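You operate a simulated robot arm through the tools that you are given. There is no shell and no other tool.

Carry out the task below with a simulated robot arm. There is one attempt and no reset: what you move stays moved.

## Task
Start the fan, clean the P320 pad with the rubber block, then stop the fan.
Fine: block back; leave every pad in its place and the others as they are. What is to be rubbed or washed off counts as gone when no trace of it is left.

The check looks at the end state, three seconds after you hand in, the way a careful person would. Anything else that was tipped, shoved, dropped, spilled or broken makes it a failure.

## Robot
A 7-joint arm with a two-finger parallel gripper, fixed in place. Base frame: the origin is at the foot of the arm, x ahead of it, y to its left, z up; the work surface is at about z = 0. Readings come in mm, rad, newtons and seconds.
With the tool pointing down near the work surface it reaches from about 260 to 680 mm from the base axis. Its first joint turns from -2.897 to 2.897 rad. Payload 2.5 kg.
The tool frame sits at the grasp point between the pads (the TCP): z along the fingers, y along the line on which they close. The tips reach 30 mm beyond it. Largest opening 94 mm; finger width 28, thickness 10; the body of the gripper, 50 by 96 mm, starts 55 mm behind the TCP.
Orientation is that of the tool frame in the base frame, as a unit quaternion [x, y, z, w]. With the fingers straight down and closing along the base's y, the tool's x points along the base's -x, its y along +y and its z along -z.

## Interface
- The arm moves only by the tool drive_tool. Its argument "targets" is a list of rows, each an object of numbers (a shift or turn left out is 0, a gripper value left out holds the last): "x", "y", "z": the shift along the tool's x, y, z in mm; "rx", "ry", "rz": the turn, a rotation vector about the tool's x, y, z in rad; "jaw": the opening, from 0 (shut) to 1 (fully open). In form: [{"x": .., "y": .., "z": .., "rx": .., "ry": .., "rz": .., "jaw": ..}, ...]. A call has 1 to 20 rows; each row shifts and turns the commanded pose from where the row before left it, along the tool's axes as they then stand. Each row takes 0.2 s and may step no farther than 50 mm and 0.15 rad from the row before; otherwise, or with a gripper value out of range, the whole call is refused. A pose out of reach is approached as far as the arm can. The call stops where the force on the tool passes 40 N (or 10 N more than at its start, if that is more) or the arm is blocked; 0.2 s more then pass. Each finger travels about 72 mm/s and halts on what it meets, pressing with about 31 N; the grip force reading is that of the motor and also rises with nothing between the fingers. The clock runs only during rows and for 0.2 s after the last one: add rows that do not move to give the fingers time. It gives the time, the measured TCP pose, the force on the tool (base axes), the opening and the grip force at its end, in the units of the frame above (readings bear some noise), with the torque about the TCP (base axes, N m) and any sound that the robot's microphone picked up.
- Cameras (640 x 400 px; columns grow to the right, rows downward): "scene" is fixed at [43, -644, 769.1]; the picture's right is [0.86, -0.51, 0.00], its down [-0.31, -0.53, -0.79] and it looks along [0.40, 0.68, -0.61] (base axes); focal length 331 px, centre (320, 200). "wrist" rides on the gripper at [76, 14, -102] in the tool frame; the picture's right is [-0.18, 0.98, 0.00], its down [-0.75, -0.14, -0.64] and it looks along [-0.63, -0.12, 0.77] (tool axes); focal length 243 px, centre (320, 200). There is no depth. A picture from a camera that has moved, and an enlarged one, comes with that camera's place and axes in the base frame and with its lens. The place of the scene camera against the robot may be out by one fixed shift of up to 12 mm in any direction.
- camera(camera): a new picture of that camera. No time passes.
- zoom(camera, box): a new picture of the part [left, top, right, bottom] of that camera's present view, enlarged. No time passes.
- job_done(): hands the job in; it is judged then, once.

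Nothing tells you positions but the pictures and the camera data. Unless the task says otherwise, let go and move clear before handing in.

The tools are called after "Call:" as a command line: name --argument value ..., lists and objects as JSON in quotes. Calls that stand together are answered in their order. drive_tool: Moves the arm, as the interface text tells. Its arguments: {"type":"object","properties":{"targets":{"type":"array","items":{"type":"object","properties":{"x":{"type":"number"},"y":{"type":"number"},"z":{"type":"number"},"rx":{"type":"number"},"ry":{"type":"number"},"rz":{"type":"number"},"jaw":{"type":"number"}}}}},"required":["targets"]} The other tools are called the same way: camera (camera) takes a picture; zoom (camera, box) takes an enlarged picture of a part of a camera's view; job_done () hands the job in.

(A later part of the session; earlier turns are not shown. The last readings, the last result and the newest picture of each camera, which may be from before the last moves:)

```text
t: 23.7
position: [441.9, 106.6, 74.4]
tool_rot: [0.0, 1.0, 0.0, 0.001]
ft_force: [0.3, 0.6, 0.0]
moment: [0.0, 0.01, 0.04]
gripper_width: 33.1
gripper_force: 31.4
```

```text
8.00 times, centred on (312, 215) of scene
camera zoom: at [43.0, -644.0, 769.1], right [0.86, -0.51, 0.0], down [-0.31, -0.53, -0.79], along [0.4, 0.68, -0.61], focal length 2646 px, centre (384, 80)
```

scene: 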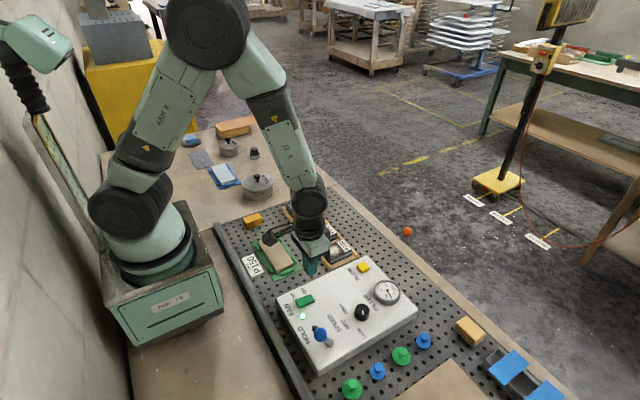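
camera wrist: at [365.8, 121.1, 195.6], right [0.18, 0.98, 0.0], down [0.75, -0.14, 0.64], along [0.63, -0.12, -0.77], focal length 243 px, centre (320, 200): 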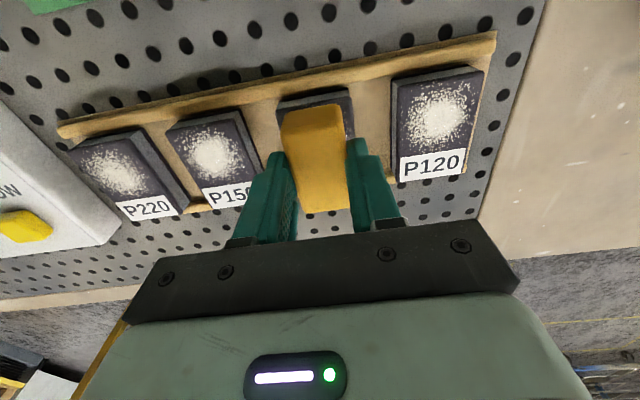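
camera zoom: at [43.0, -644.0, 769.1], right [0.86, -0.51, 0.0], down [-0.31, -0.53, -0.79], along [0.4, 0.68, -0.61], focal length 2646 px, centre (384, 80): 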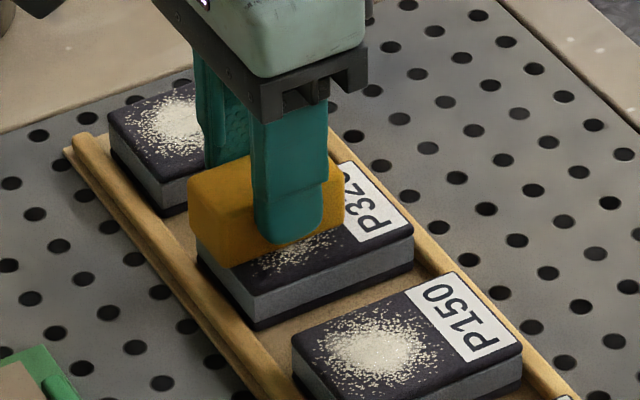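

Call:
drive_tool --targets '[{"z": 1}, {"z": 1}]'

Call:
drive_tool --targets '[{"z": 1}, {}]'

Call:
zoom --camera "scene" --box '[280, 190, 344, 240]'

```text
t: 24.3
position: [442.9, 106.3, 73.7]
tool_rot: [-0.001, 1.0, 0.0, 0.001]
ft_force: [-0.2, -0.2, -0.5]
moment: [0.0, 0.01, -0.03]
gripper_width: 33.2
gripper_force: 30.8
```

```text
t: 24.9
position: [440.8, 107.0, 72.0]
tool_rot: [0.0, 1.0, 0.001, 0.002]
ft_force: [-2.2, -0.8, 9.6]
moment: [-0.07, 0.03, 0.0]
gripper_width: 33.1
gripper_force: 31.1
```

```text
8.00 times, centred on (312, 215) of scene
camera zoom: at [43.0, -644.0, 769.1], right [0.86, -0.51, 0.0], down [-0.31, -0.53, -0.79], along [0.4, 0.68, -0.61], focal length 2646 px, centre (384, 80)
```

zoom: 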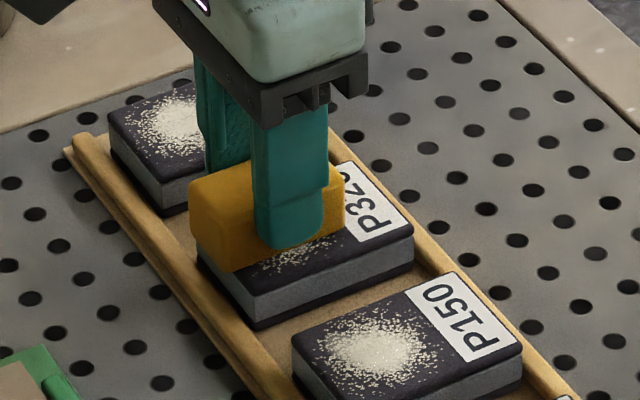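

Contact is at TCP z ≈ 72 with about 10 N. I'll try a short test stroke along x, where the rails hold the pad, and check that the pad stays put.

Call:
drive_tool --targets '[{"x": -2}, {"x": -3}, {"x": -3}, {"x": 3}, {"x": 3}, {"x": 3}, {"x": 3}, {"x": -3}, {"x": -1}]'

Call:
zoom --camera "scene" --box '[280, 190, 344, 240]'

Call:
camera --camera "wrist"

```text
t: 26.9
position: [439.6, 107.3, 72.7]
tool_rot: [-0.001, 1.0, -0.001, -0.001]
ft_force: [-10.8, 0.0, 13.1]
moment: [-0.02, 0.25, 0.0]
gripper_width: 33.0
gripper_force: 31.3
```

```text
8.00 times, centred on (312, 215) of scene
camera zoom: at [43.0, -644.0, 769.1], right [0.86, -0.51, 0.0], down [-0.31, -0.53, -0.79], along [0.4, 0.68, -0.61], focal length 2646 px, centre (384, 80)
```

zoom: 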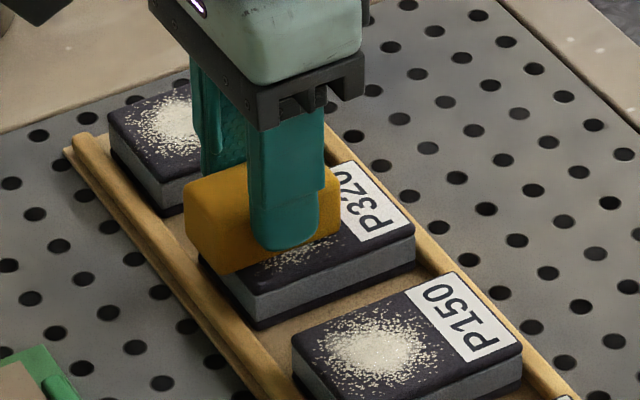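

```text
taken
camera wrist: at [363.9, 120.8, 172.8], right [0.18, 0.98, 0.0], down [0.76, -0.14, 0.64], along [0.63, -0.12, -0.77], focal length 243 px, centre (320, 200)
```

wrist: 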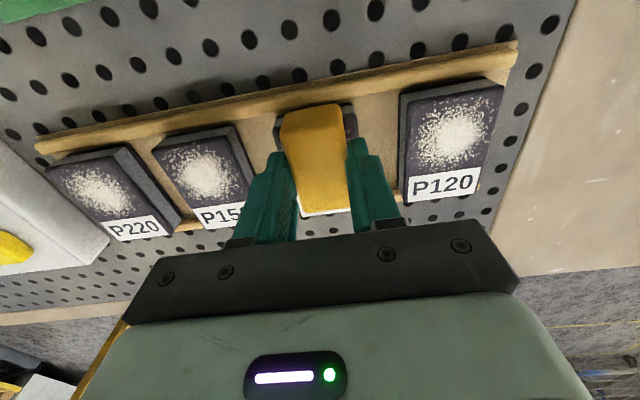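

The pad moved only about a millimetre against its rail. I'll lift briefly and see what the strokes removed.

Call:
drive_tool --targets '[{"z": -10}, {"z": -20}, {"x": 40}, {}]'

Call:
zoom --camera "scene" --box '[280, 190, 344, 240]'

Call:
camera --camera "wrist"

```text
t: 27.9
position: [400.9, 107.6, 102.4]
tool_rot: [-0.001, 1.0, 0.0, 0.001]
ft_force: [0.1, -0.6, -0.1]
moment: [-0.02, 0.02, 0.0]
gripper_width: 33.1
gripper_force: 31.0
```

```text
8.00 times, centred on (312, 215) of scene
camera zoom: at [43.0, -644.0, 769.1], right [0.86, -0.51, 0.0], down [-0.31, -0.53, -0.79], along [0.4, 0.68, -0.61], focal length 2646 px, centre (384, 80)
```

zoom: 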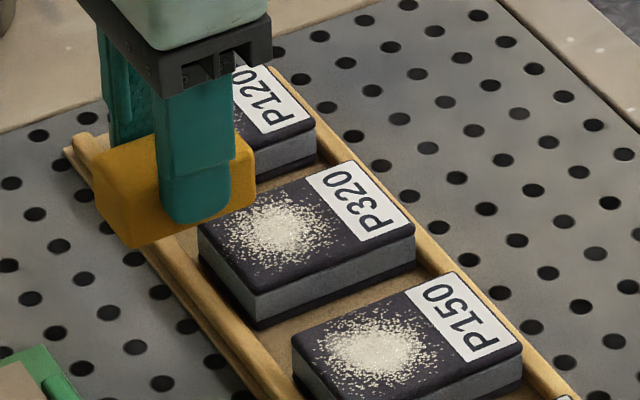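

```text
taken
camera wrist: at [324.2, 122.4, 203.7], right [0.18, 0.98, 0.0], down [0.75, -0.14, 0.64], along [0.63, -0.12, -0.77], focal length 243 px, centre (320, 200)
```

wrist: 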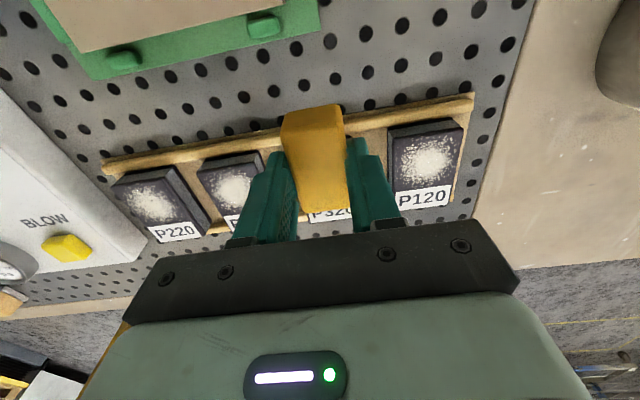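

Call:
zoom --camera "scene" --box '[302, 206, 336, 232]'

Call:
zoom --camera "scene" --box '[314, 222, 348, 248]'

Call:
zoom --camera "scene" --box '[270, 285, 360, 355]'

```text
15.38 times, centred on (319, 219) of scene
camera zoom: at [43.0, -644.0, 769.1], right [0.86, -0.51, 0.0], down [-0.31, -0.53, -0.79], along [0.4, 0.68, -0.61], focal length 5088 px, centre (335, -92)
```

zoom: 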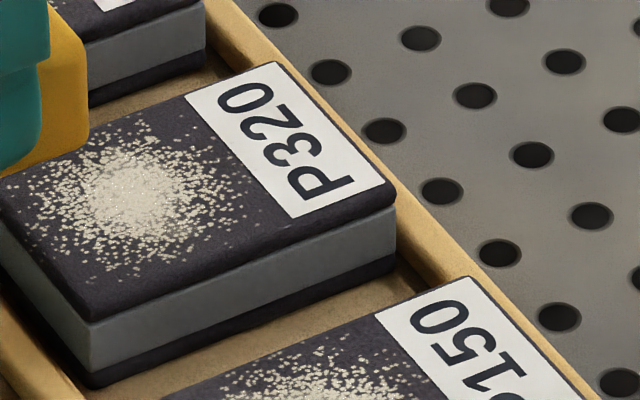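

```text
15.38 times, centred on (331, 235) of scene
camera zoom: at [43.0, -644.0, 769.1], right [0.86, -0.51, 0.0], down [-0.31, -0.53, -0.79], along [0.4, 0.68, -0.61], focal length 5088 px, centre (151, -338)
```

zoom: 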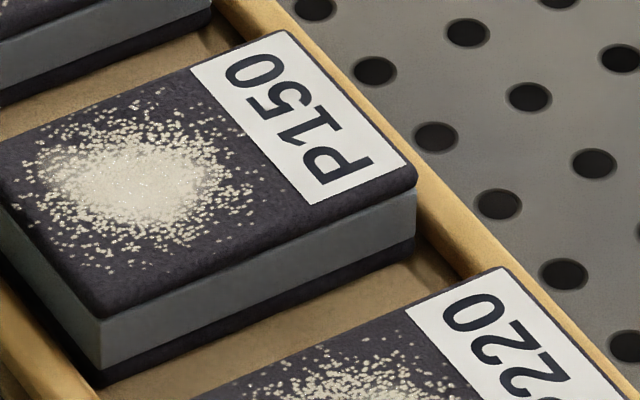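

```text
5.71 times, centred on (315, 320) of scene
camera zoom: at [43.0, -644.0, 769.1], right [0.86, -0.51, 0.0], down [-0.31, -0.53, -0.79], along [0.4, 0.68, -0.61], focal length 1890 px, centre (349, -486)
```

zoom: 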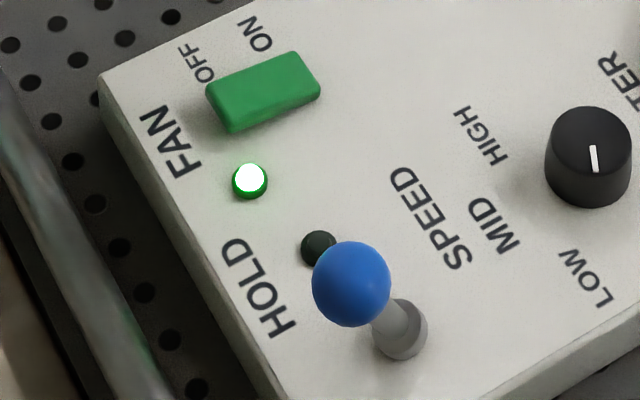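

It works: P320 is visibly thinner than P150 now, so it just needs more passes. I'll go back down to the same depth with longer strokes.

Call:
drive_tool --targets '[{"x": -40}, {"z": 20}, {"z": 8}, {"z": 2}, {"x": -5}, {"x": -5}, {"x": 6}, {"x": 6}, {"x": 6}, {"x": -6}, {"x": -6}, {"x": -6}, {"x": 6}, {"x": 6}, {"x": 6}, {"x": -6}, {"x": -6}, {"x": -6}, {"x": 5}, {"x": 5}]'

Call:
zoom --camera "scene" --box '[280, 190, 344, 240]'

```text
t: 32.1
position: [442.8, 106.7, 72.6]
tool_rot: [-0.001, 1.0, 0.0, 0.002]
ft_force: [1.2, -0.9, 0.9]
moment: [-0.04, -0.07, 0.01]
gripper_width: 33.2
gripper_force: 30.9
```

```text
8.00 times, centred on (312, 215) of scene
camera zoom: at [43.0, -644.0, 769.1], right [0.86, -0.51, 0.0], down [-0.31, -0.53, -0.79], along [0.4, 0.68, -0.61], focal length 2646 px, centre (384, 80)
```

zoom: 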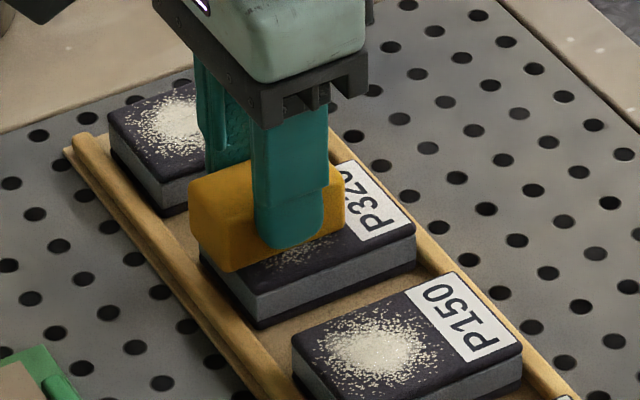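

The remaining dust is fading, but contact is now very light at about 1 N. I'll go 1 mm deeper and stroke again.

Call:
drive_tool --targets '[{"z": 1}, {"x": -5}, {"x": -5}, {"x": 6}, {"x": 6}, {"x": 6}, {"x": -6}, {"x": -6}, {"x": -6}, {"x": 6}, {"x": 6}, {"x": 6}, {"x": -6}, {"x": -6}, {"x": -6}, {"x": 5}, {"x": 5}]'

Call:
zoom --camera "scene" --box '[280, 190, 344, 240]'

```text
t: 32.8
position: [443.6, 107.3, 71.2]
tool_rot: [-0.001, 1.0, 0.0, -0.003]
ft_force: [-3.2, -1.5, 12.2]
moment: [-0.04, -0.18, -0.02]
gripper_width: 33.0
gripper_force: 31.2
stopped in row 3: the force on the tool passed its limit at 46 N (the readings are from after the stop); the commanded pose is now the measured one
```

```text
8.00 times, centred on (312, 215) of scene
camera zoom: at [43.0, -644.0, 769.1], right [0.86, -0.51, 0.0], down [-0.31, -0.53, -0.79], along [0.4, 0.68, -0.61], focal length 2646 px, centre (384, 80)
```

zoom: 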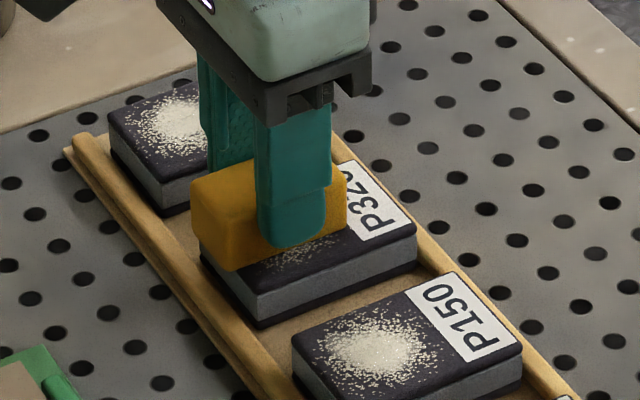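

Call:
drive_tool --targets '[{"z": -0.4}, {"x": -3}, {"x": -3}, {"x": 4}, {"x": 4}, {"x": 4}, {"x": 4}, {"x": -4}, {"x": -4}, {"x": -4}, {"x": -4}, {"x": 4}, {"x": 4}, {"x": 4}, {"x": 4}, {"x": -4}, {"x": -4}]'

Call:
zoom --camera "scene" --box '[280, 190, 344, 240]'

```text
t: 34.7
position: [435.7, 106.6, 72.1]
tool_rot: [-0.002, 1.0, 0.0, -0.008]
ft_force: [-3.6, -0.7, 10.4]
moment: [-0.01, -0.2, -0.03]
gripper_width: 32.7
gripper_force: 31.3
stopped in row 9: the force on the tool passed its limit at 45 N (the readings are from after the stop); the commanded pose is now the measured one
```

```text
8.00 times, centred on (312, 215) of scene
camera zoom: at [43.0, -644.0, 769.1], right [0.86, -0.51, 0.0], down [-0.31, -0.53, -0.79], along [0.4, 0.68, -0.61], focal length 2646 px, centre (384, 80)
```

zoom: 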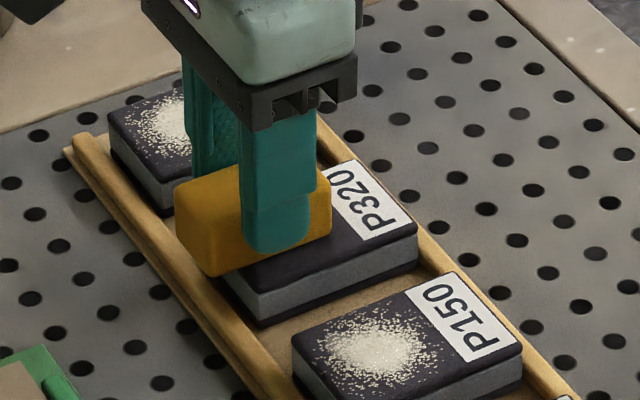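

The arm stopped on force again, and the tool has picked up a slight tilt of about 0.016 rad. I'll lift, straighten it and check both the pad and how the block sits in the grip.

Call:
drive_tool --targets '[{"z": -10}, {"z": -20, "ry": -0.016}, {"x": 40}, {}, {}]'

Call:
zoom --camera "scene" --box '[280, 190, 344, 240]'

Call:
zoom --camera "scene" --box '[302, 206, 336, 232]'

Call:
camera --camera "wrist"

```text
t: 35.9
position: [395.8, 105.9, 102.2]
tool_rot: [-0.002, 1.0, -0.001, 0.0]
ft_force: [0.0, 0.8, -0.6]
moment: [0.0, 0.0, -0.01]
gripper_width: 33.0
gripper_force: 31.1
```

```text
8.00 times, centred on (312, 215) of scene
camera zoom: at [43.0, -644.0, 769.1], right [0.86, -0.51, 0.0], down [-0.31, -0.53, -0.79], along [0.4, 0.68, -0.61], focal length 2646 px, centre (384, 80)
```

zoom: 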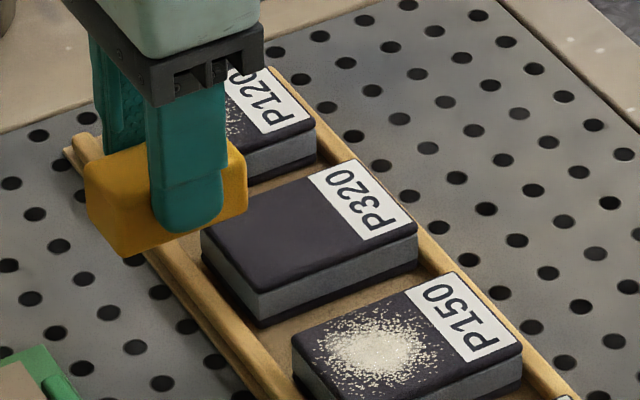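

```text
15.38 times, centred on (319, 219) of scene
camera zoom: at [43.0, -644.0, 769.1], right [0.86, -0.51, 0.0], down [-0.31, -0.53, -0.79], along [0.4, 0.68, -0.61], focal length 5088 px, centre (335, -92)
```

zoom: 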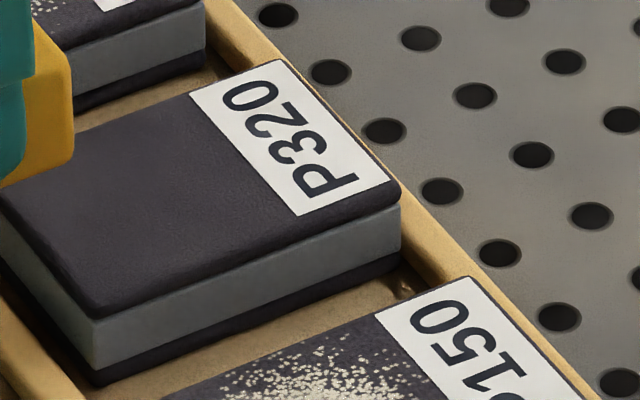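

```text
taken
camera wrist: at [319.6, 120.3, 202.9], right [0.18, 0.98, 0.0], down [0.75, -0.14, 0.64], along [0.63, -0.12, -0.77], focal length 243 px, centre (320, 200)
```

wrist: 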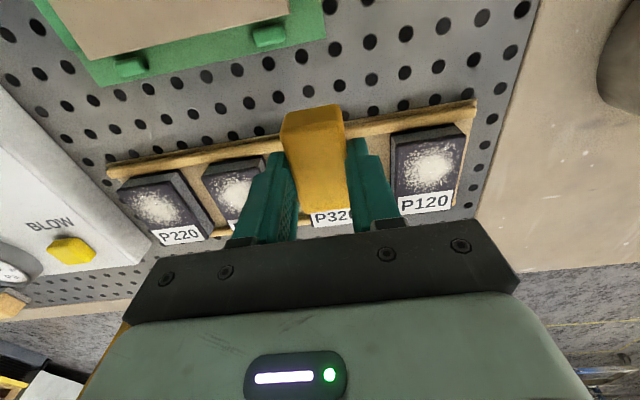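

The top of P320 looks clean. There's a small brown spot in the tray by the front rail that I want to look at, and I also need a clearer view of the pad's rear part.

Call:
zoom --camera "scene" --box '[318, 216, 334, 228]'

Call:
drive_tool --targets '[{"z": -40}, {"x": 45}, {"x": 30, "y": 45}, {"y": 30}, {}, {}]'

Call:
camera --camera "wrist"

Call:
zoom --camera "scene" --box '[280, 190, 344, 240]'

```text
16.00 times, centred on (326, 222) of scene
camera zoom: at [43.0, -644.0, 769.1], right [0.86, -0.51, 0.0], down [-0.31, -0.53, -0.79], along [0.4, 0.68, -0.61], focal length 5291 px, centre (224, -152)
```

zoom: 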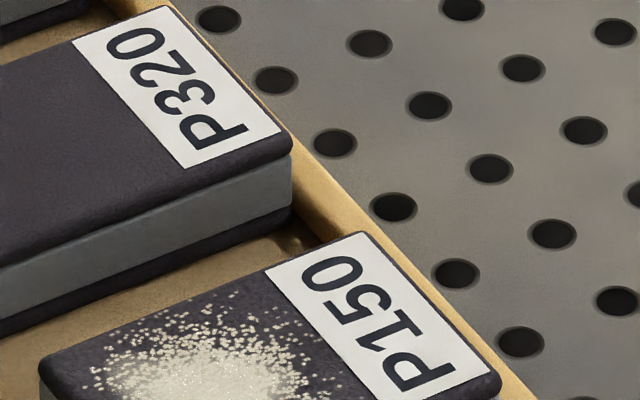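

```text
refused: row 3 steps farther than a row can; nothing moved
```

```text
taken
camera wrist: at [319.6, 120.3, 202.9], right [0.18, 0.98, 0.0], down [0.75, -0.14, 0.64], along [0.63, -0.12, -0.77], focal length 243 px, centre (320, 200)
```

wrist: 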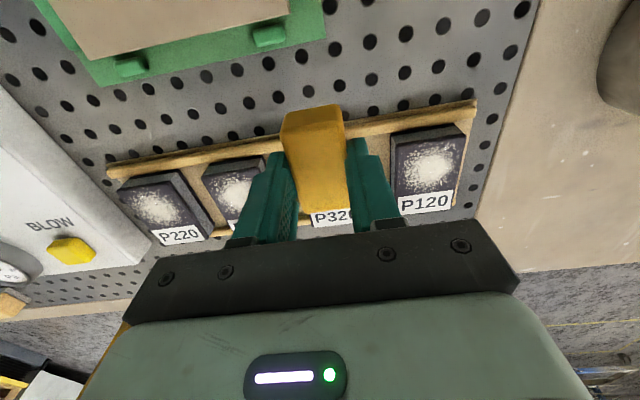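

```text
8.00 times, centred on (312, 215) of scene
camera zoom: at [43.0, -644.0, 769.1], right [0.86, -0.51, 0.0], down [-0.31, -0.53, -0.79], along [0.4, 0.68, -0.61], focal length 2646 px, centre (384, 80)
```

zoom: 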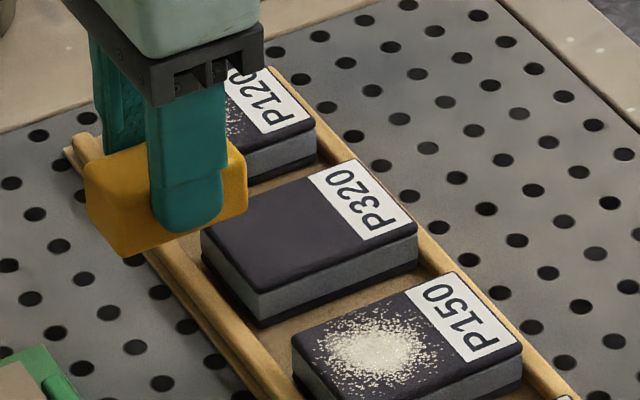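

The spot is just shading on the wooden tray, and P320 is clean as far as I can see. Now I'll carry the block back over its original spot, using the camera pose recorded at the grasp as the reference.

Call:
drive_tool --targets '[{"z": -40}, {"x": 36, "y": 33}, {"x": 36, "y": 33}, {"x": 35, "y": 34}, {}, {}, {}]'

Call:
camera --camera "wrist"

Call:
zoom --camera "scene" --box '[230, 180, 358, 260]'

Call:
zoom --camera "scene" --box '[302, 206, 336, 232]'

Call:
zoom --camera "wrist" --box '[240, 80, 400, 240]'

```text
t: 37.5
position: [289.5, 207.0, 142.6]
tool_rot: [-0.002, 1.0, 0.0, 0.0]
ft_force: [0.3, 1.7, -0.6]
moment: [-0.05, 0.03, 0.01]
gripper_width: 33.0
gripper_force: 30.5
```

```text
taken
camera wrist: at [213.2, 221.6, 243.8], right [0.18, 0.98, 0.0], down [0.75, -0.14, 0.64], along [0.63, -0.12, -0.77], focal length 243 px, centre (320, 200)
```

wrist: 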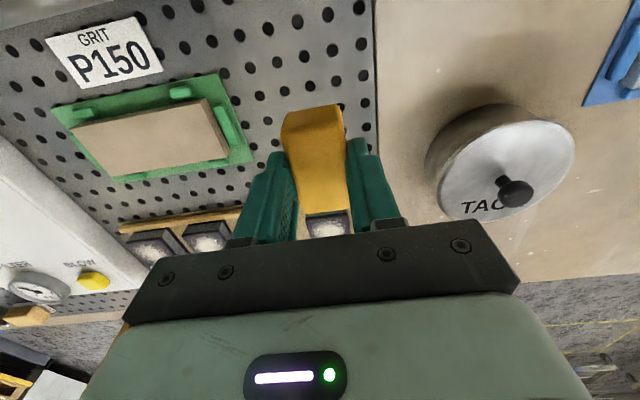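

```text
5.00 times, centred on (294, 220) of scene
camera zoom: at [43.0, -644.0, 769.1], right [0.86, -0.51, 0.0], down [-0.31, -0.53, -0.79], along [0.4, 0.68, -0.61], focal length 1654 px, centre (450, 100)
```

zoom: 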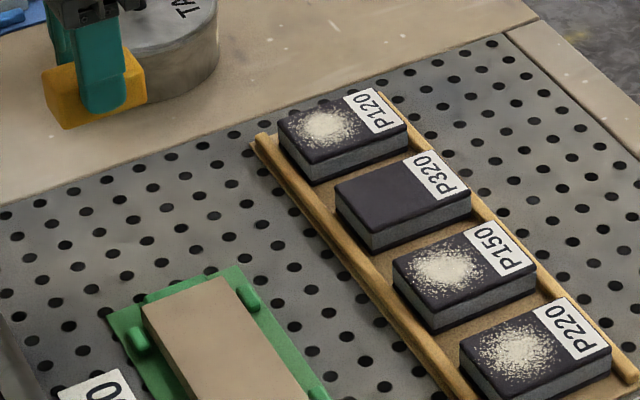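

```text
15.38 times, centred on (319, 219) of scene
camera zoom: at [43.0, -644.0, 769.1], right [0.86, -0.51, 0.0], down [-0.31, -0.53, -0.79], along [0.4, 0.68, -0.61], focal length 5088 px, centre (335, -92)
```

zoom: 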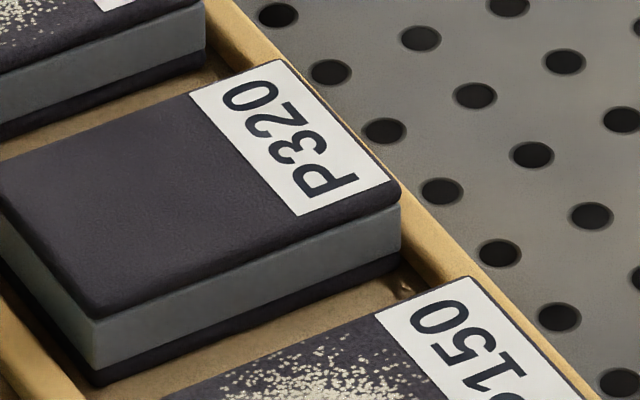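

```text
2.50 times, centred on (320, 160) of wrist
camera zoom: at [213.2, 221.6, 243.8], right [0.18, 0.98, 0.0], down [0.75, -0.14, 0.64], along [0.63, -0.12, -0.77], focal length 606 px, centre (320, 300)
```

zoom: 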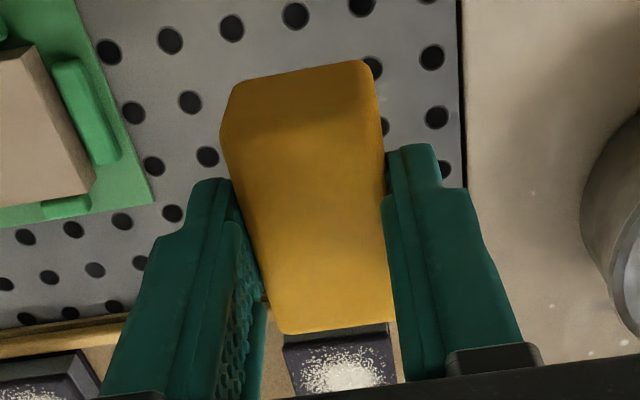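

P320 is fully clean and the block hasn't slipped in the grip. I'll make a small correction and lower it to its original spot.

Call:
drive_tool --targets '[{"x": 0.8, "y": -1.4}, {"z": 45}, {"z": 35}, {"z": 10}, {"z": 4}, {"z": 2}, {}, {}]'

Call:
zoom --camera "scene" --box '[230, 190, 290, 240]'

Call:
zoom --camera "wrist" --box '[200, 60, 440, 240]'

```text
t: 39.3
position: [289.3, 204.7, 43.9]
tool_rot: [-0.002, 1.0, -0.001, 0.001]
ft_force: [0.8, -0.4, -0.8]
moment: [0.0, 0.02, 0.02]
gripper_width: 32.9
gripper_force: 31.0
```

```text
8.00 times, centred on (260, 215) of scene
camera zoom: at [43.0, -644.0, 769.1], right [0.86, -0.51, 0.0], down [-0.31, -0.53, -0.79], along [0.4, 0.68, -0.61], focal length 2646 px, centre (800, 80)
```

zoom: 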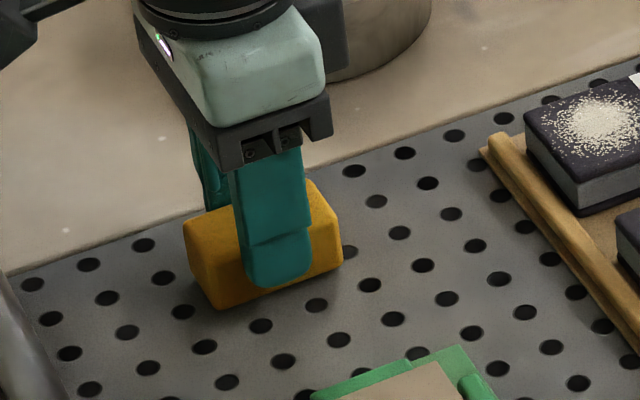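

```text
2.22 times, centred on (320, 150) of wrist
camera zoom: at [213.1, 219.2, 146.0], right [0.18, 0.98, 0.0], down [0.75, -0.14, 0.64], along [0.63, -0.12, -0.77], focal length 539 px, centre (320, 311)
```

zoom: 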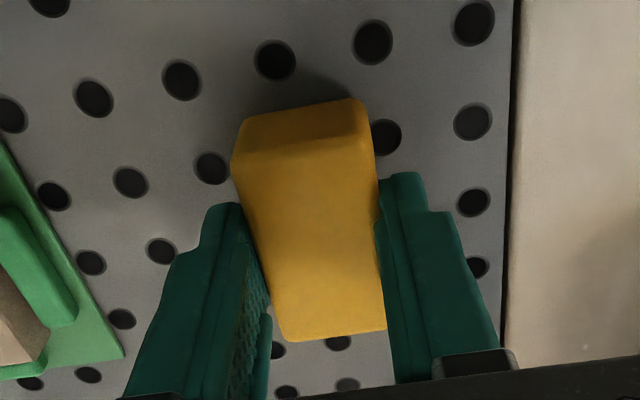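

Call:
drive_tool --targets '[{"x": 0.6, "y": 1}, {"z": 1}, {}]'

Call:
drive_tool --targets '[{"z": 0.7}, {}]'

Call:
zoom --camera "wrist" --box '[200, 60, 440, 240]'

Call:
zoom --camera "scene" --box '[230, 190, 290, 240]'

```text
t: 40.1
position: [288.1, 205.8, 44.3]
tool_rot: [-0.002, 1.0, -0.001, 0.0]
ft_force: [-0.1, -0.2, -1.3]
moment: [0.0, 0.02, 0.0]
gripper_width: 32.9
gripper_force: 31.3
```

```text
t: 40.7
position: [288.5, 205.3, 42.1]
tool_rot: [-0.002, 1.0, -0.001, 0.0]
ft_force: [-0.6, -0.1, 0.0]
moment: [-0.02, 0.01, -0.03]
gripper_width: 32.9
gripper_force: 31.1
```

```text
2.22 times, centred on (320, 150) of wrist
camera zoom: at [212.0, 220.3, 144.1], right [0.18, 0.98, 0.0], down [0.75, -0.14, 0.64], along [0.63, -0.12, -0.77], focal length 539 px, centre (320, 311)
```

zoom: 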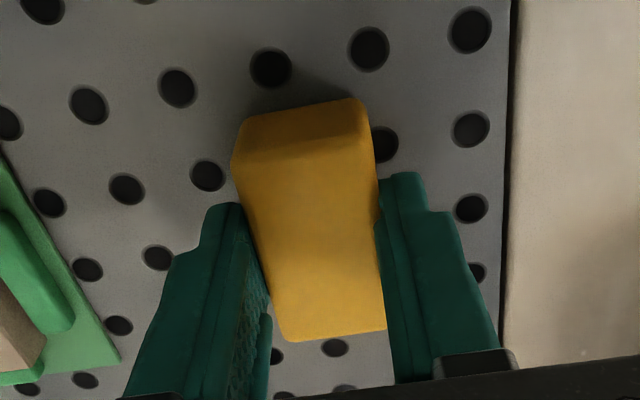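

```text
8.00 times, centred on (260, 215) of scene
camera zoom: at [43.0, -644.0, 769.1], right [0.86, -0.51, 0.0], down [-0.31, -0.53, -0.79], along [0.4, 0.68, -0.61], focal length 2646 px, centre (800, 80)
```

zoom: 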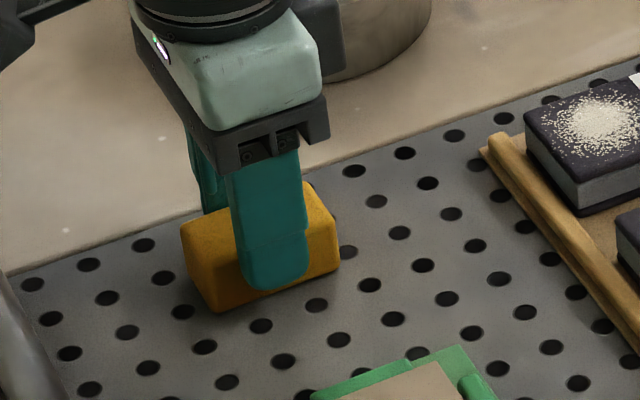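

Call:
drive_tool --targets '[{"x": -0.8}, {"z": 0.5}, {}]'

Call:
drive_tool --targets '[{"z": 0.5}, {}]'

Call:
zoom --camera "scene" --box '[230, 190, 290, 240]'

```text
t: 41.5
position: [288.7, 205.5, 43.2]
tool_rot: [-0.002, 1.0, 0.0, 0.0]
ft_force: [-0.5, -1.2, 6.4]
moment: [0.01, 0.22, -0.02]
gripper_width: 32.9
gripper_force: 31.2
```

```text
t: 42.1
position: [288.2, 206.0, 42.4]
tool_rot: [0.0, 1.0, -0.001, 0.0]
ft_force: [-2.7, -4.3, 35.4]
moment: [-0.11, 0.36, 0.0]
gripper_width: 33.1
gripper_force: 31.1
```

```text
8.00 times, centred on (260, 215) of scene
camera zoom: at [43.0, -644.0, 769.1], right [0.86, -0.51, 0.0], down [-0.31, -0.53, -0.79], along [0.4, 0.68, -0.61], focal length 2646 px, centre (800, 80)
```

zoom: 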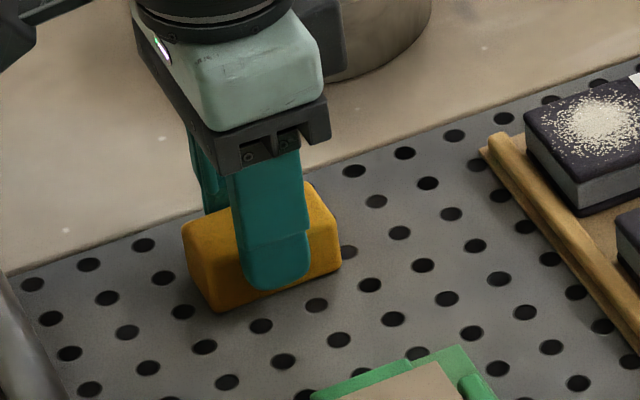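

The block is seated where it was. I'll ease the pressure, open the fingers and rise clear.

Call:
drive_tool --targets '[{"z": -0.6}, {}, {"jaw": 0.7}, {}, {}, {}]'

Call:
drive_tool --targets '[{"z": -15}, {"z": -40}, {"z": -45}, {"z": -45}, {}]'

Call:
zoom --camera "scene" --box '[230, 190, 290, 240]'

Call:
zoom --camera "scene" --box '[230, 200, 280, 232]'

Call:
camera --camera "wrist"

```text
t: 43.5
position: [288.9, 206.8, 43.5]
tool_rot: [-0.001, 1.0, -0.001, 0.0]
ft_force: [0.3, 0.3, 0.1]
moment: [-0.02, 0.02, 0.01]
gripper_width: 65.5
gripper_force: 0.0
```

```text
t: 44.7
position: [286.4, 207.2, 188.3]
tool_rot: [-0.002, 1.0, -0.001, 0.0]
ft_force: [-0.5, 0.5, 0.4]
moment: [-0.05, -0.04, -0.03]
gripper_width: 65.7
gripper_force: 0.1
```

```text
8.00 times, centred on (260, 215) of scene
camera zoom: at [43.0, -644.0, 769.1], right [0.86, -0.51, 0.0], down [-0.31, -0.53, -0.79], along [0.4, 0.68, -0.61], focal length 2646 px, centre (800, 80)
```

zoom: 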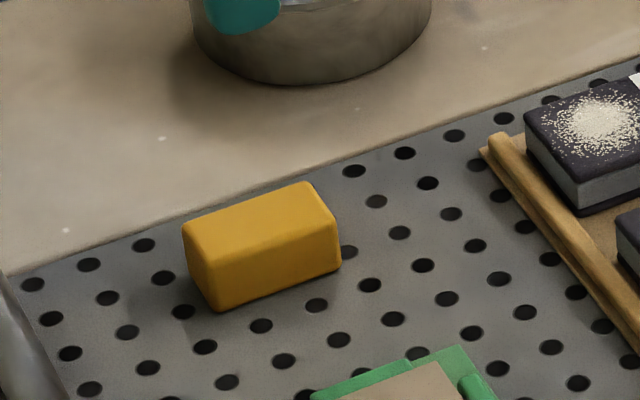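

```text
12.50 times, centred on (255, 216) of scene
camera zoom: at [43.0, -644.0, 769.1], right [0.86, -0.51, 0.0], down [-0.31, -0.53, -0.79], along [0.4, 0.68, -0.61], focal length 4134 px, centre (1132, 0)
```

zoom: 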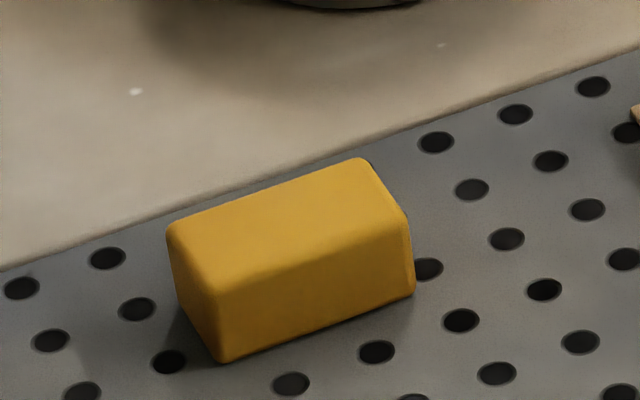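

```text
taken
camera wrist: at [211.3, 221.6, 288.7], right [0.18, 0.98, 0.0], down [0.75, -0.14, 0.64], along [0.63, -0.12, -0.77], focal length 243 px, centre (320, 200)
```

wrist: 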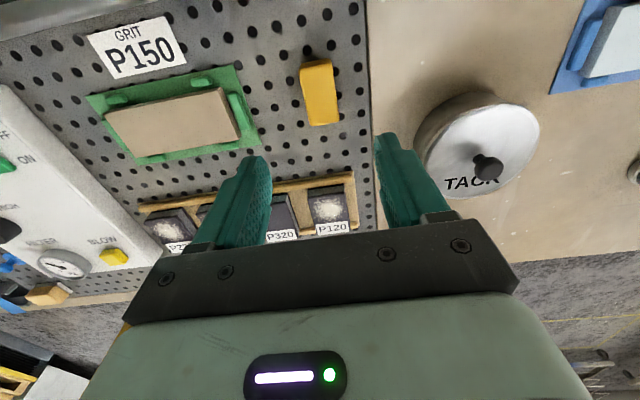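

The block is back within a millimetre. Now I'll move to the fan rocker to press its OFF (-x) half.

Call:
drive_tool --targets '[{"z": -45, "jaw": 0}, {"z": -45}, {"y": -44}, {"y": -44}, {"y": -44}, {"y": -44}, {"y": -44}, {"y": -44}, {"y": -44}, {"y": -44}, {"y": -43}, {"x": 24}, {"z": 45}, {"z": 45}, {"z": 45}, {"z": 20}, {}, {}]'

Call:
camera --camera "wrist"

Call:
zoom --camera "scene" --box '[260, 250, 356, 310]'

```text
t: 48.5
position: [265.9, -188.7, 124.2]
tool_rot: [-0.001, 1.0, -0.001, 0.001]
ft_force: [0.0, 0.6, -0.1]
moment: [0.01, -0.01, -0.02]
gripper_width: 0.2
gripper_force: 30.8
```

```text
taken
camera wrist: at [190.4, -174.4, 224.5], right [0.18, 0.98, 0.0], down [0.75, -0.14, 0.64], along [0.63, -0.12, -0.77], focal length 243 px, centre (320, 200)
```

wrist: 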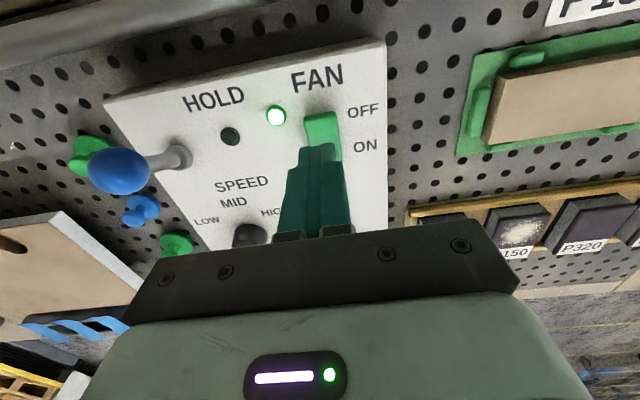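

```text
6.67 times, centred on (308, 280) of scene
camera zoom: at [43.0, -644.0, 769.1], right [0.86, -0.51, 0.0], down [-0.31, -0.53, -0.79], along [0.4, 0.68, -0.61], focal length 2205 px, centre (400, -333)
```

zoom: 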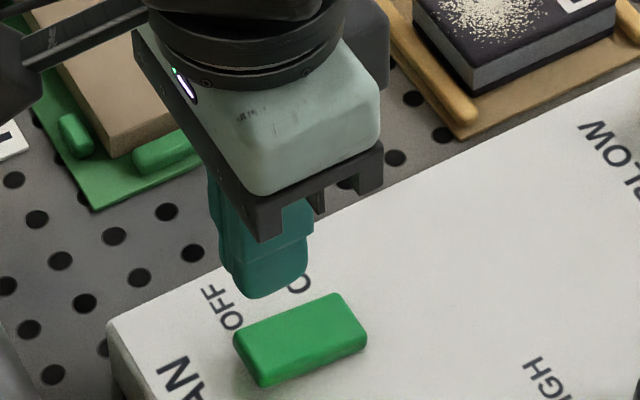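

Call:
drive_tool --targets '[{"x": 5}, {"z": 20}, {"z": 10}, {"z": 5}, {"z": 3}, {}]'

Call:
zoom --camera "scene" --box '[260, 260, 356, 320]'

Call:
camera --camera "wrist"

```text
t: 49.9
position: [261.0, -188.2, 85.0]
tool_rot: [-0.002, 1.0, -0.001, 0.0]
ft_force: [0.3, 0.5, -0.2]
moment: [0.03, 0.01, -0.03]
gripper_width: 0.1
gripper_force: 31.2
```

```text
6.67 times, centred on (308, 290) of scene
camera zoom: at [43.0, -644.0, 769.1], right [0.86, -0.51, 0.0], down [-0.31, -0.53, -0.79], along [0.4, 0.68, -0.61], focal length 2205 px, centre (400, -400)
```

zoom: 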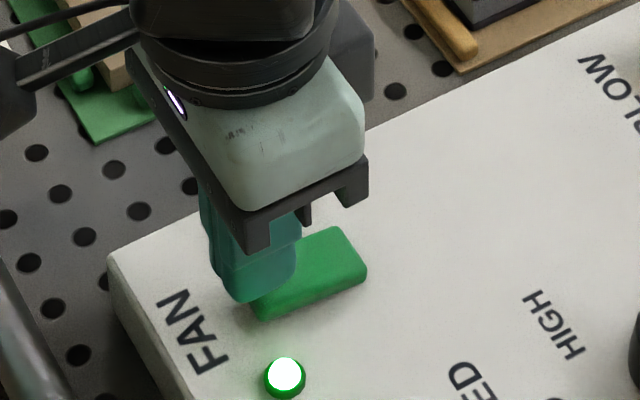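

```text
taken
camera wrist: at [184.2, -174.5, 186.4], right [0.18, 0.98, 0.0], down [0.75, -0.14, 0.64], along [0.63, -0.12, -0.77], focal length 243 px, centre (320, 200)
```

wrist: 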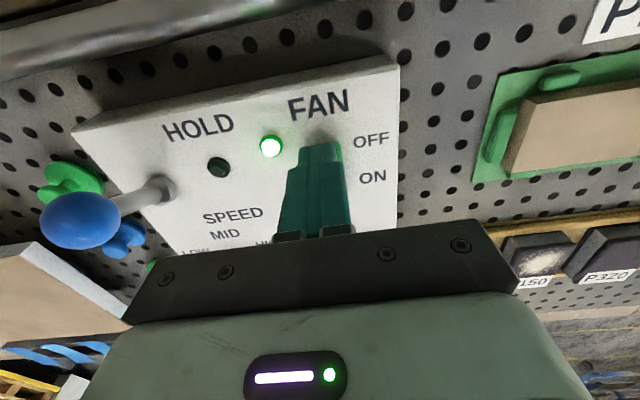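

Call:
drive_tool --targets '[{"z": 2}, {"z": 2}, {"z": 2}, {"z": 2}, {"z": 2}, {"z": 2}]'

Call:
zoom --camera "scene" --box '[260, 260, 356, 320]'

```text
t: 51.3
position: [261.1, -190.1, 76.4]
tool_rot: [-0.002, 1.0, 0.0, 0.0]
ft_force: [-0.7, 0.3, 6.1]
moment: [0.0, -0.04, 0.05]
gripper_width: 0.0
gripper_force: 31.3
stopped in row 6: the force on the tool passed its limit at 50 N (the readings are from after the stop); the commanded pose is now the measured one
```

```text
6.67 times, centred on (308, 290) of scene
camera zoom: at [43.0, -644.0, 769.1], right [0.86, -0.51, 0.0], down [-0.31, -0.53, -0.79], along [0.4, 0.68, -0.61], focal length 2205 px, centre (400, -400)
```

zoom: 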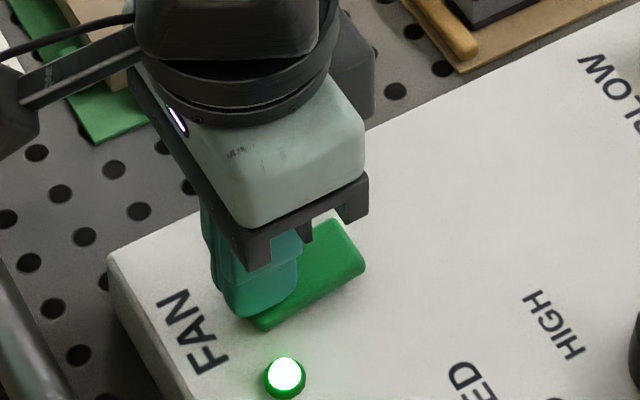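

The rocker has tipped back toward OFF. I'll lift off and check that the lamp goes out, as it also lagged when the fan came on.

Call:
drive_tool --targets '[{"z": -20}, {"z": -40}, {"z": -45}, {"z": -45}, {"y": 40}, {"y": 40}, {"y": 40}, {"x": -30}, {}]'

Call:
camera --camera "scene"

Call:
zoom --camera "scene" --box '[270, 285, 360, 355]'

Call:
camera --camera "wrist"

```text
t: 53.3
position: [292.9, -68.6, 229.4]
tool_rot: [-0.001, 1.0, -0.001, -0.001]
ft_force: [0.1, -0.3, -1.0]
moment: [-0.02, 0.0, -0.04]
gripper_width: 0.0
gripper_force: 31.2
out of reach, approached as far as the arm can: row 7
```

```text
taken
```

scene: 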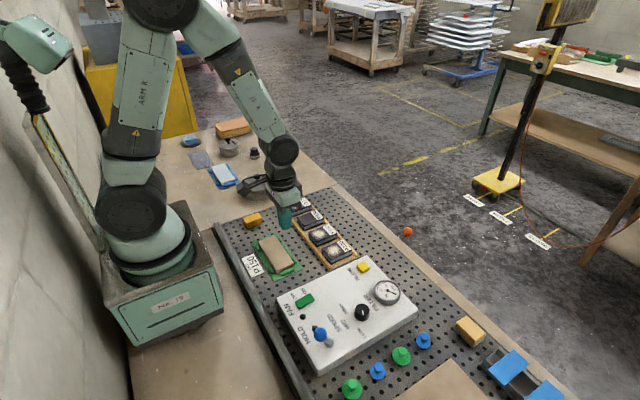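

```text
5.71 times, centred on (315, 320) of scene
camera zoom: at [43.0, -644.0, 769.1], right [0.86, -0.51, 0.0], down [-0.31, -0.53, -0.79], along [0.4, 0.68, -0.61], focal length 1890 px, centre (349, -486)
```

zoom: 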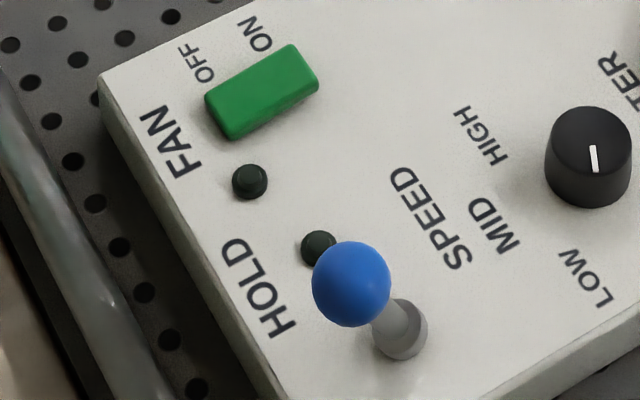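

```text
taken
camera wrist: at [217.4, -55.2, 330.0], right [0.18, 0.98, 0.0], down [0.75, -0.14, 0.64], along [0.63, -0.12, -0.77], focal length 243 px, centre (320, 200)
```

wrist: 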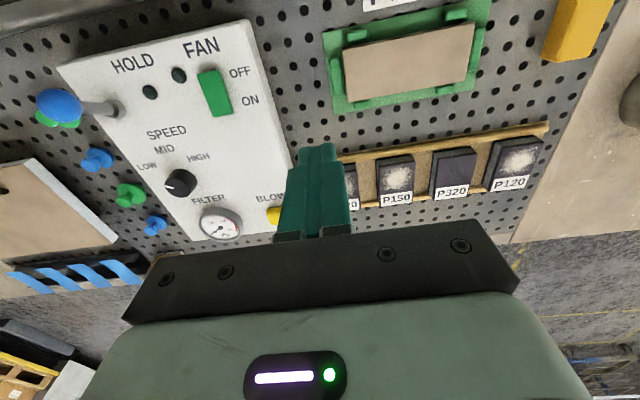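

The fan is off. One last close look at the pads before I hand in.

Call:
zoom --camera "wrist" --box '[370, 110, 550, 220]'

Call:
zoom --camera "wrist" --box '[420, 135, 490, 205]'

Call:
drive_tool --targets '[{"x": -20, "y": -20}, {"z": -40}, {"y": -40}, {"y": -40}, {}]'

Call:
zoom --camera "scene" --box '[230, 180, 374, 270]'

```text
3.56 times, centred on (460, 165) of wrist
camera zoom: at [217.4, -55.2, 330.0], right [0.18, 0.98, 0.0], down [0.75, -0.14, 0.64], along [0.63, -0.12, -0.77], focal length 863 px, centre (-178, 324)
```

zoom: 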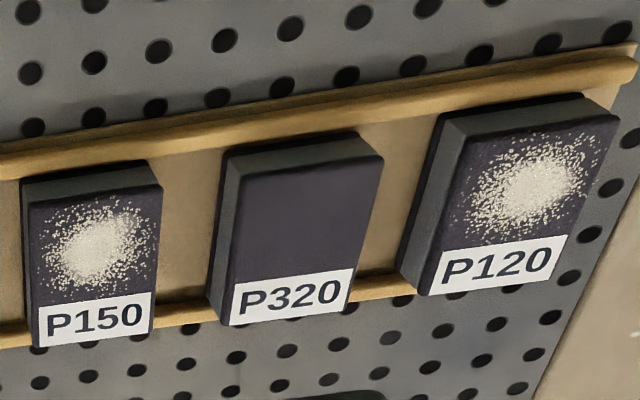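

```text
5.71 times, centred on (455, 170) of wrist
camera zoom: at [217.4, -55.2, 330.0], right [0.18, 0.98, 0.0], down [0.75, -0.14, 0.64], along [0.63, -0.12, -0.77], focal length 1386 px, centre (-451, 371)
```

zoom: 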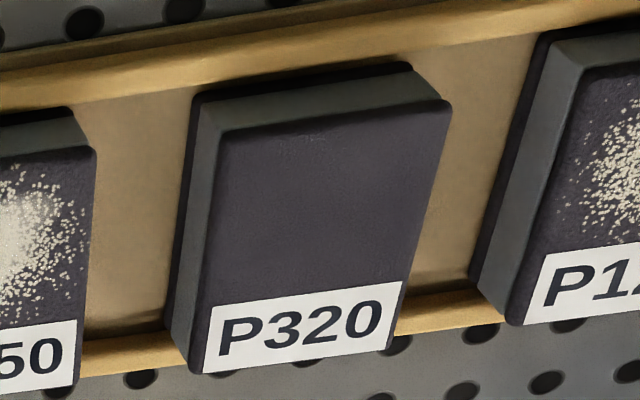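

```text
t: 54.5
position: [314.5, -169.4, 266.7]
tool_rot: [-0.002, 1.0, 0.0, 0.0]
ft_force: [-0.6, -0.2, -0.2]
moment: [0.03, 0.02, -0.04]
gripper_width: 0.1
gripper_force: 30.8
```

```text
4.44 times, centred on (302, 225) of scene
camera zoom: at [43.0, -644.0, 769.1], right [0.86, -0.51, 0.0], down [-0.31, -0.53, -0.79], along [0.4, 0.68, -0.61], focal length 1470 px, centre (400, 89)
```

zoom: 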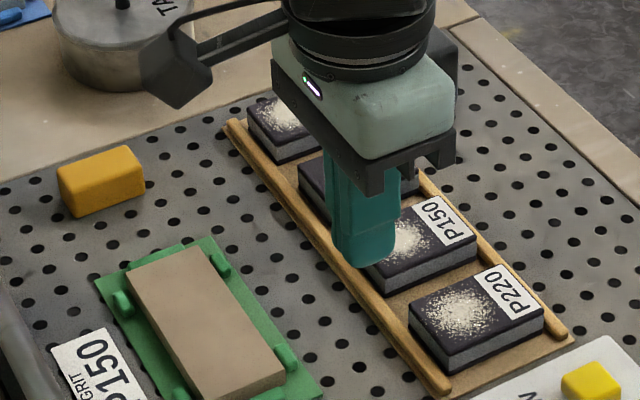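

There may be a faint mark near P320's rear edge, so I'll bring the wrist camera closer to be sure.

Call:
drive_tool --targets '[{"y": 44}, {"y": 44}, {"y": 44}, {"y": 44}, {"y": 40}, {"x": -40}, {"x": -30}, {"z": 45}, {"z": 45}, {"z": 30}, {}, {}]'

Call:
camera --camera "wrist"

Call:
zoom --camera "wrist" --box '[340, 60, 480, 200]'

```text
t: 57.1
position: [381.8, 45.9, 147.7]
tool_rot: [-0.002, 1.0, 0.0, 0.001]
ft_force: [0.0, -0.6, 0.1]
moment: [0.01, 0.03, 0.01]
gripper_width: 0.1
gripper_force: 31.1
```

```text
taken
camera wrist: at [305.6, 60.8, 248.8], right [0.18, 0.98, 0.0], down [0.75, -0.14, 0.64], along [0.63, -0.12, -0.77], focal length 243 px, centre (320, 200)
```

wrist: 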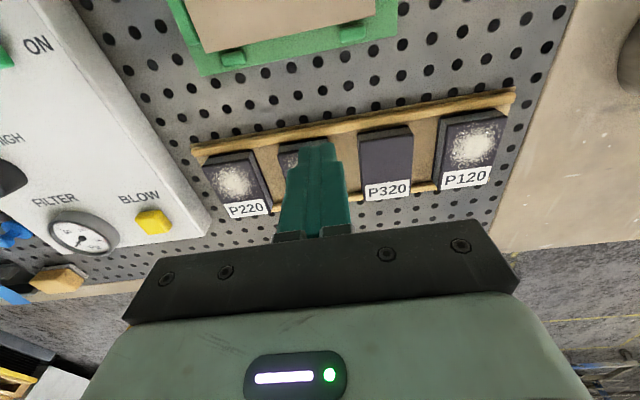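

```text
2.86 times, centred on (410, 130) of wrist
camera zoom: at [305.6, 60.8, 248.8], right [0.18, 0.98, 0.0], down [0.75, -0.14, 0.64], along [0.63, -0.12, -0.77], focal length 693 px, centre (63, 400)
```

zoom: 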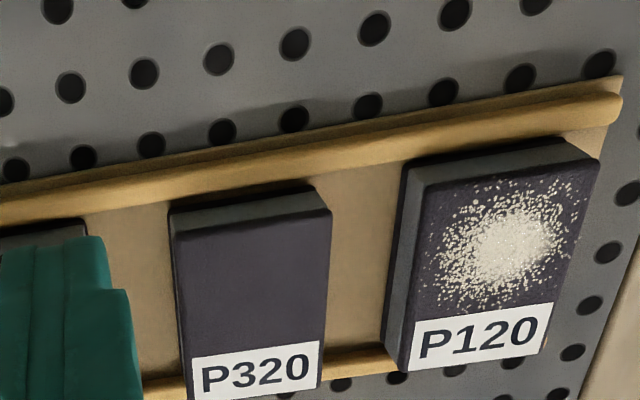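

Call:
zoom --camera "wrist" --box '[354, 122, 418, 162]'

Call:
zoom --camera "wrist" --box '[354, 150, 418, 200]'

Call:
zoom --camera "scene" --box '[300, 200, 340, 230]'

```text
10.00 times, centred on (386, 142) of wrist
camera zoom: at [305.6, 60.8, 248.8], right [0.18, 0.98, 0.0], down [0.75, -0.14, 0.64], along [0.63, -0.12, -0.77], focal length 2426 px, centre (-340, 780)
```

zoom: 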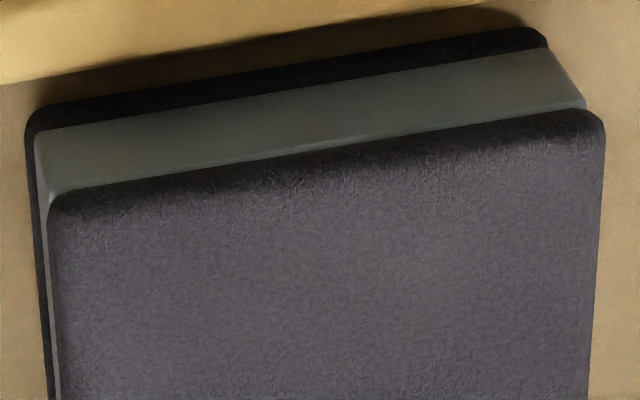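

```text
8.00 times, centred on (386, 175) of wrist
camera zoom: at [305.6, 60.8, 248.8], right [0.18, 0.98, 0.0], down [0.75, -0.14, 0.64], along [0.63, -0.12, -0.77], focal length 1941 px, centre (-208, 400)
```

zoom: 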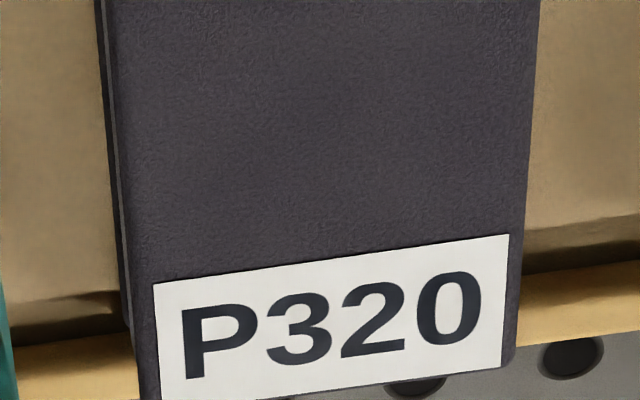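

```text
13.33 times, centred on (320, 215) of scene
camera zoom: at [43.0, -644.0, 769.1], right [0.86, -0.51, 0.0], down [-0.31, -0.53, -0.79], along [0.4, 0.68, -0.61], focal length 4409 px, centre (320, 0)
```

zoom: 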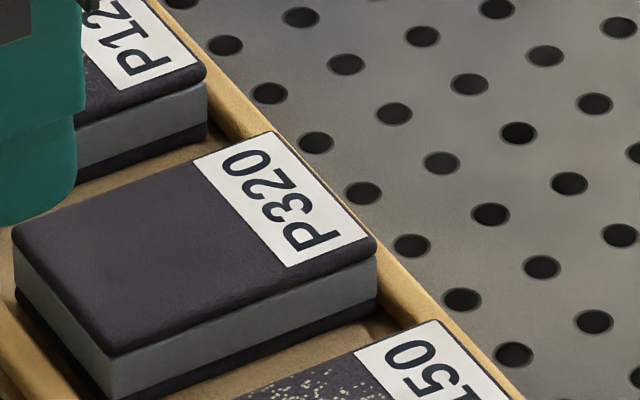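

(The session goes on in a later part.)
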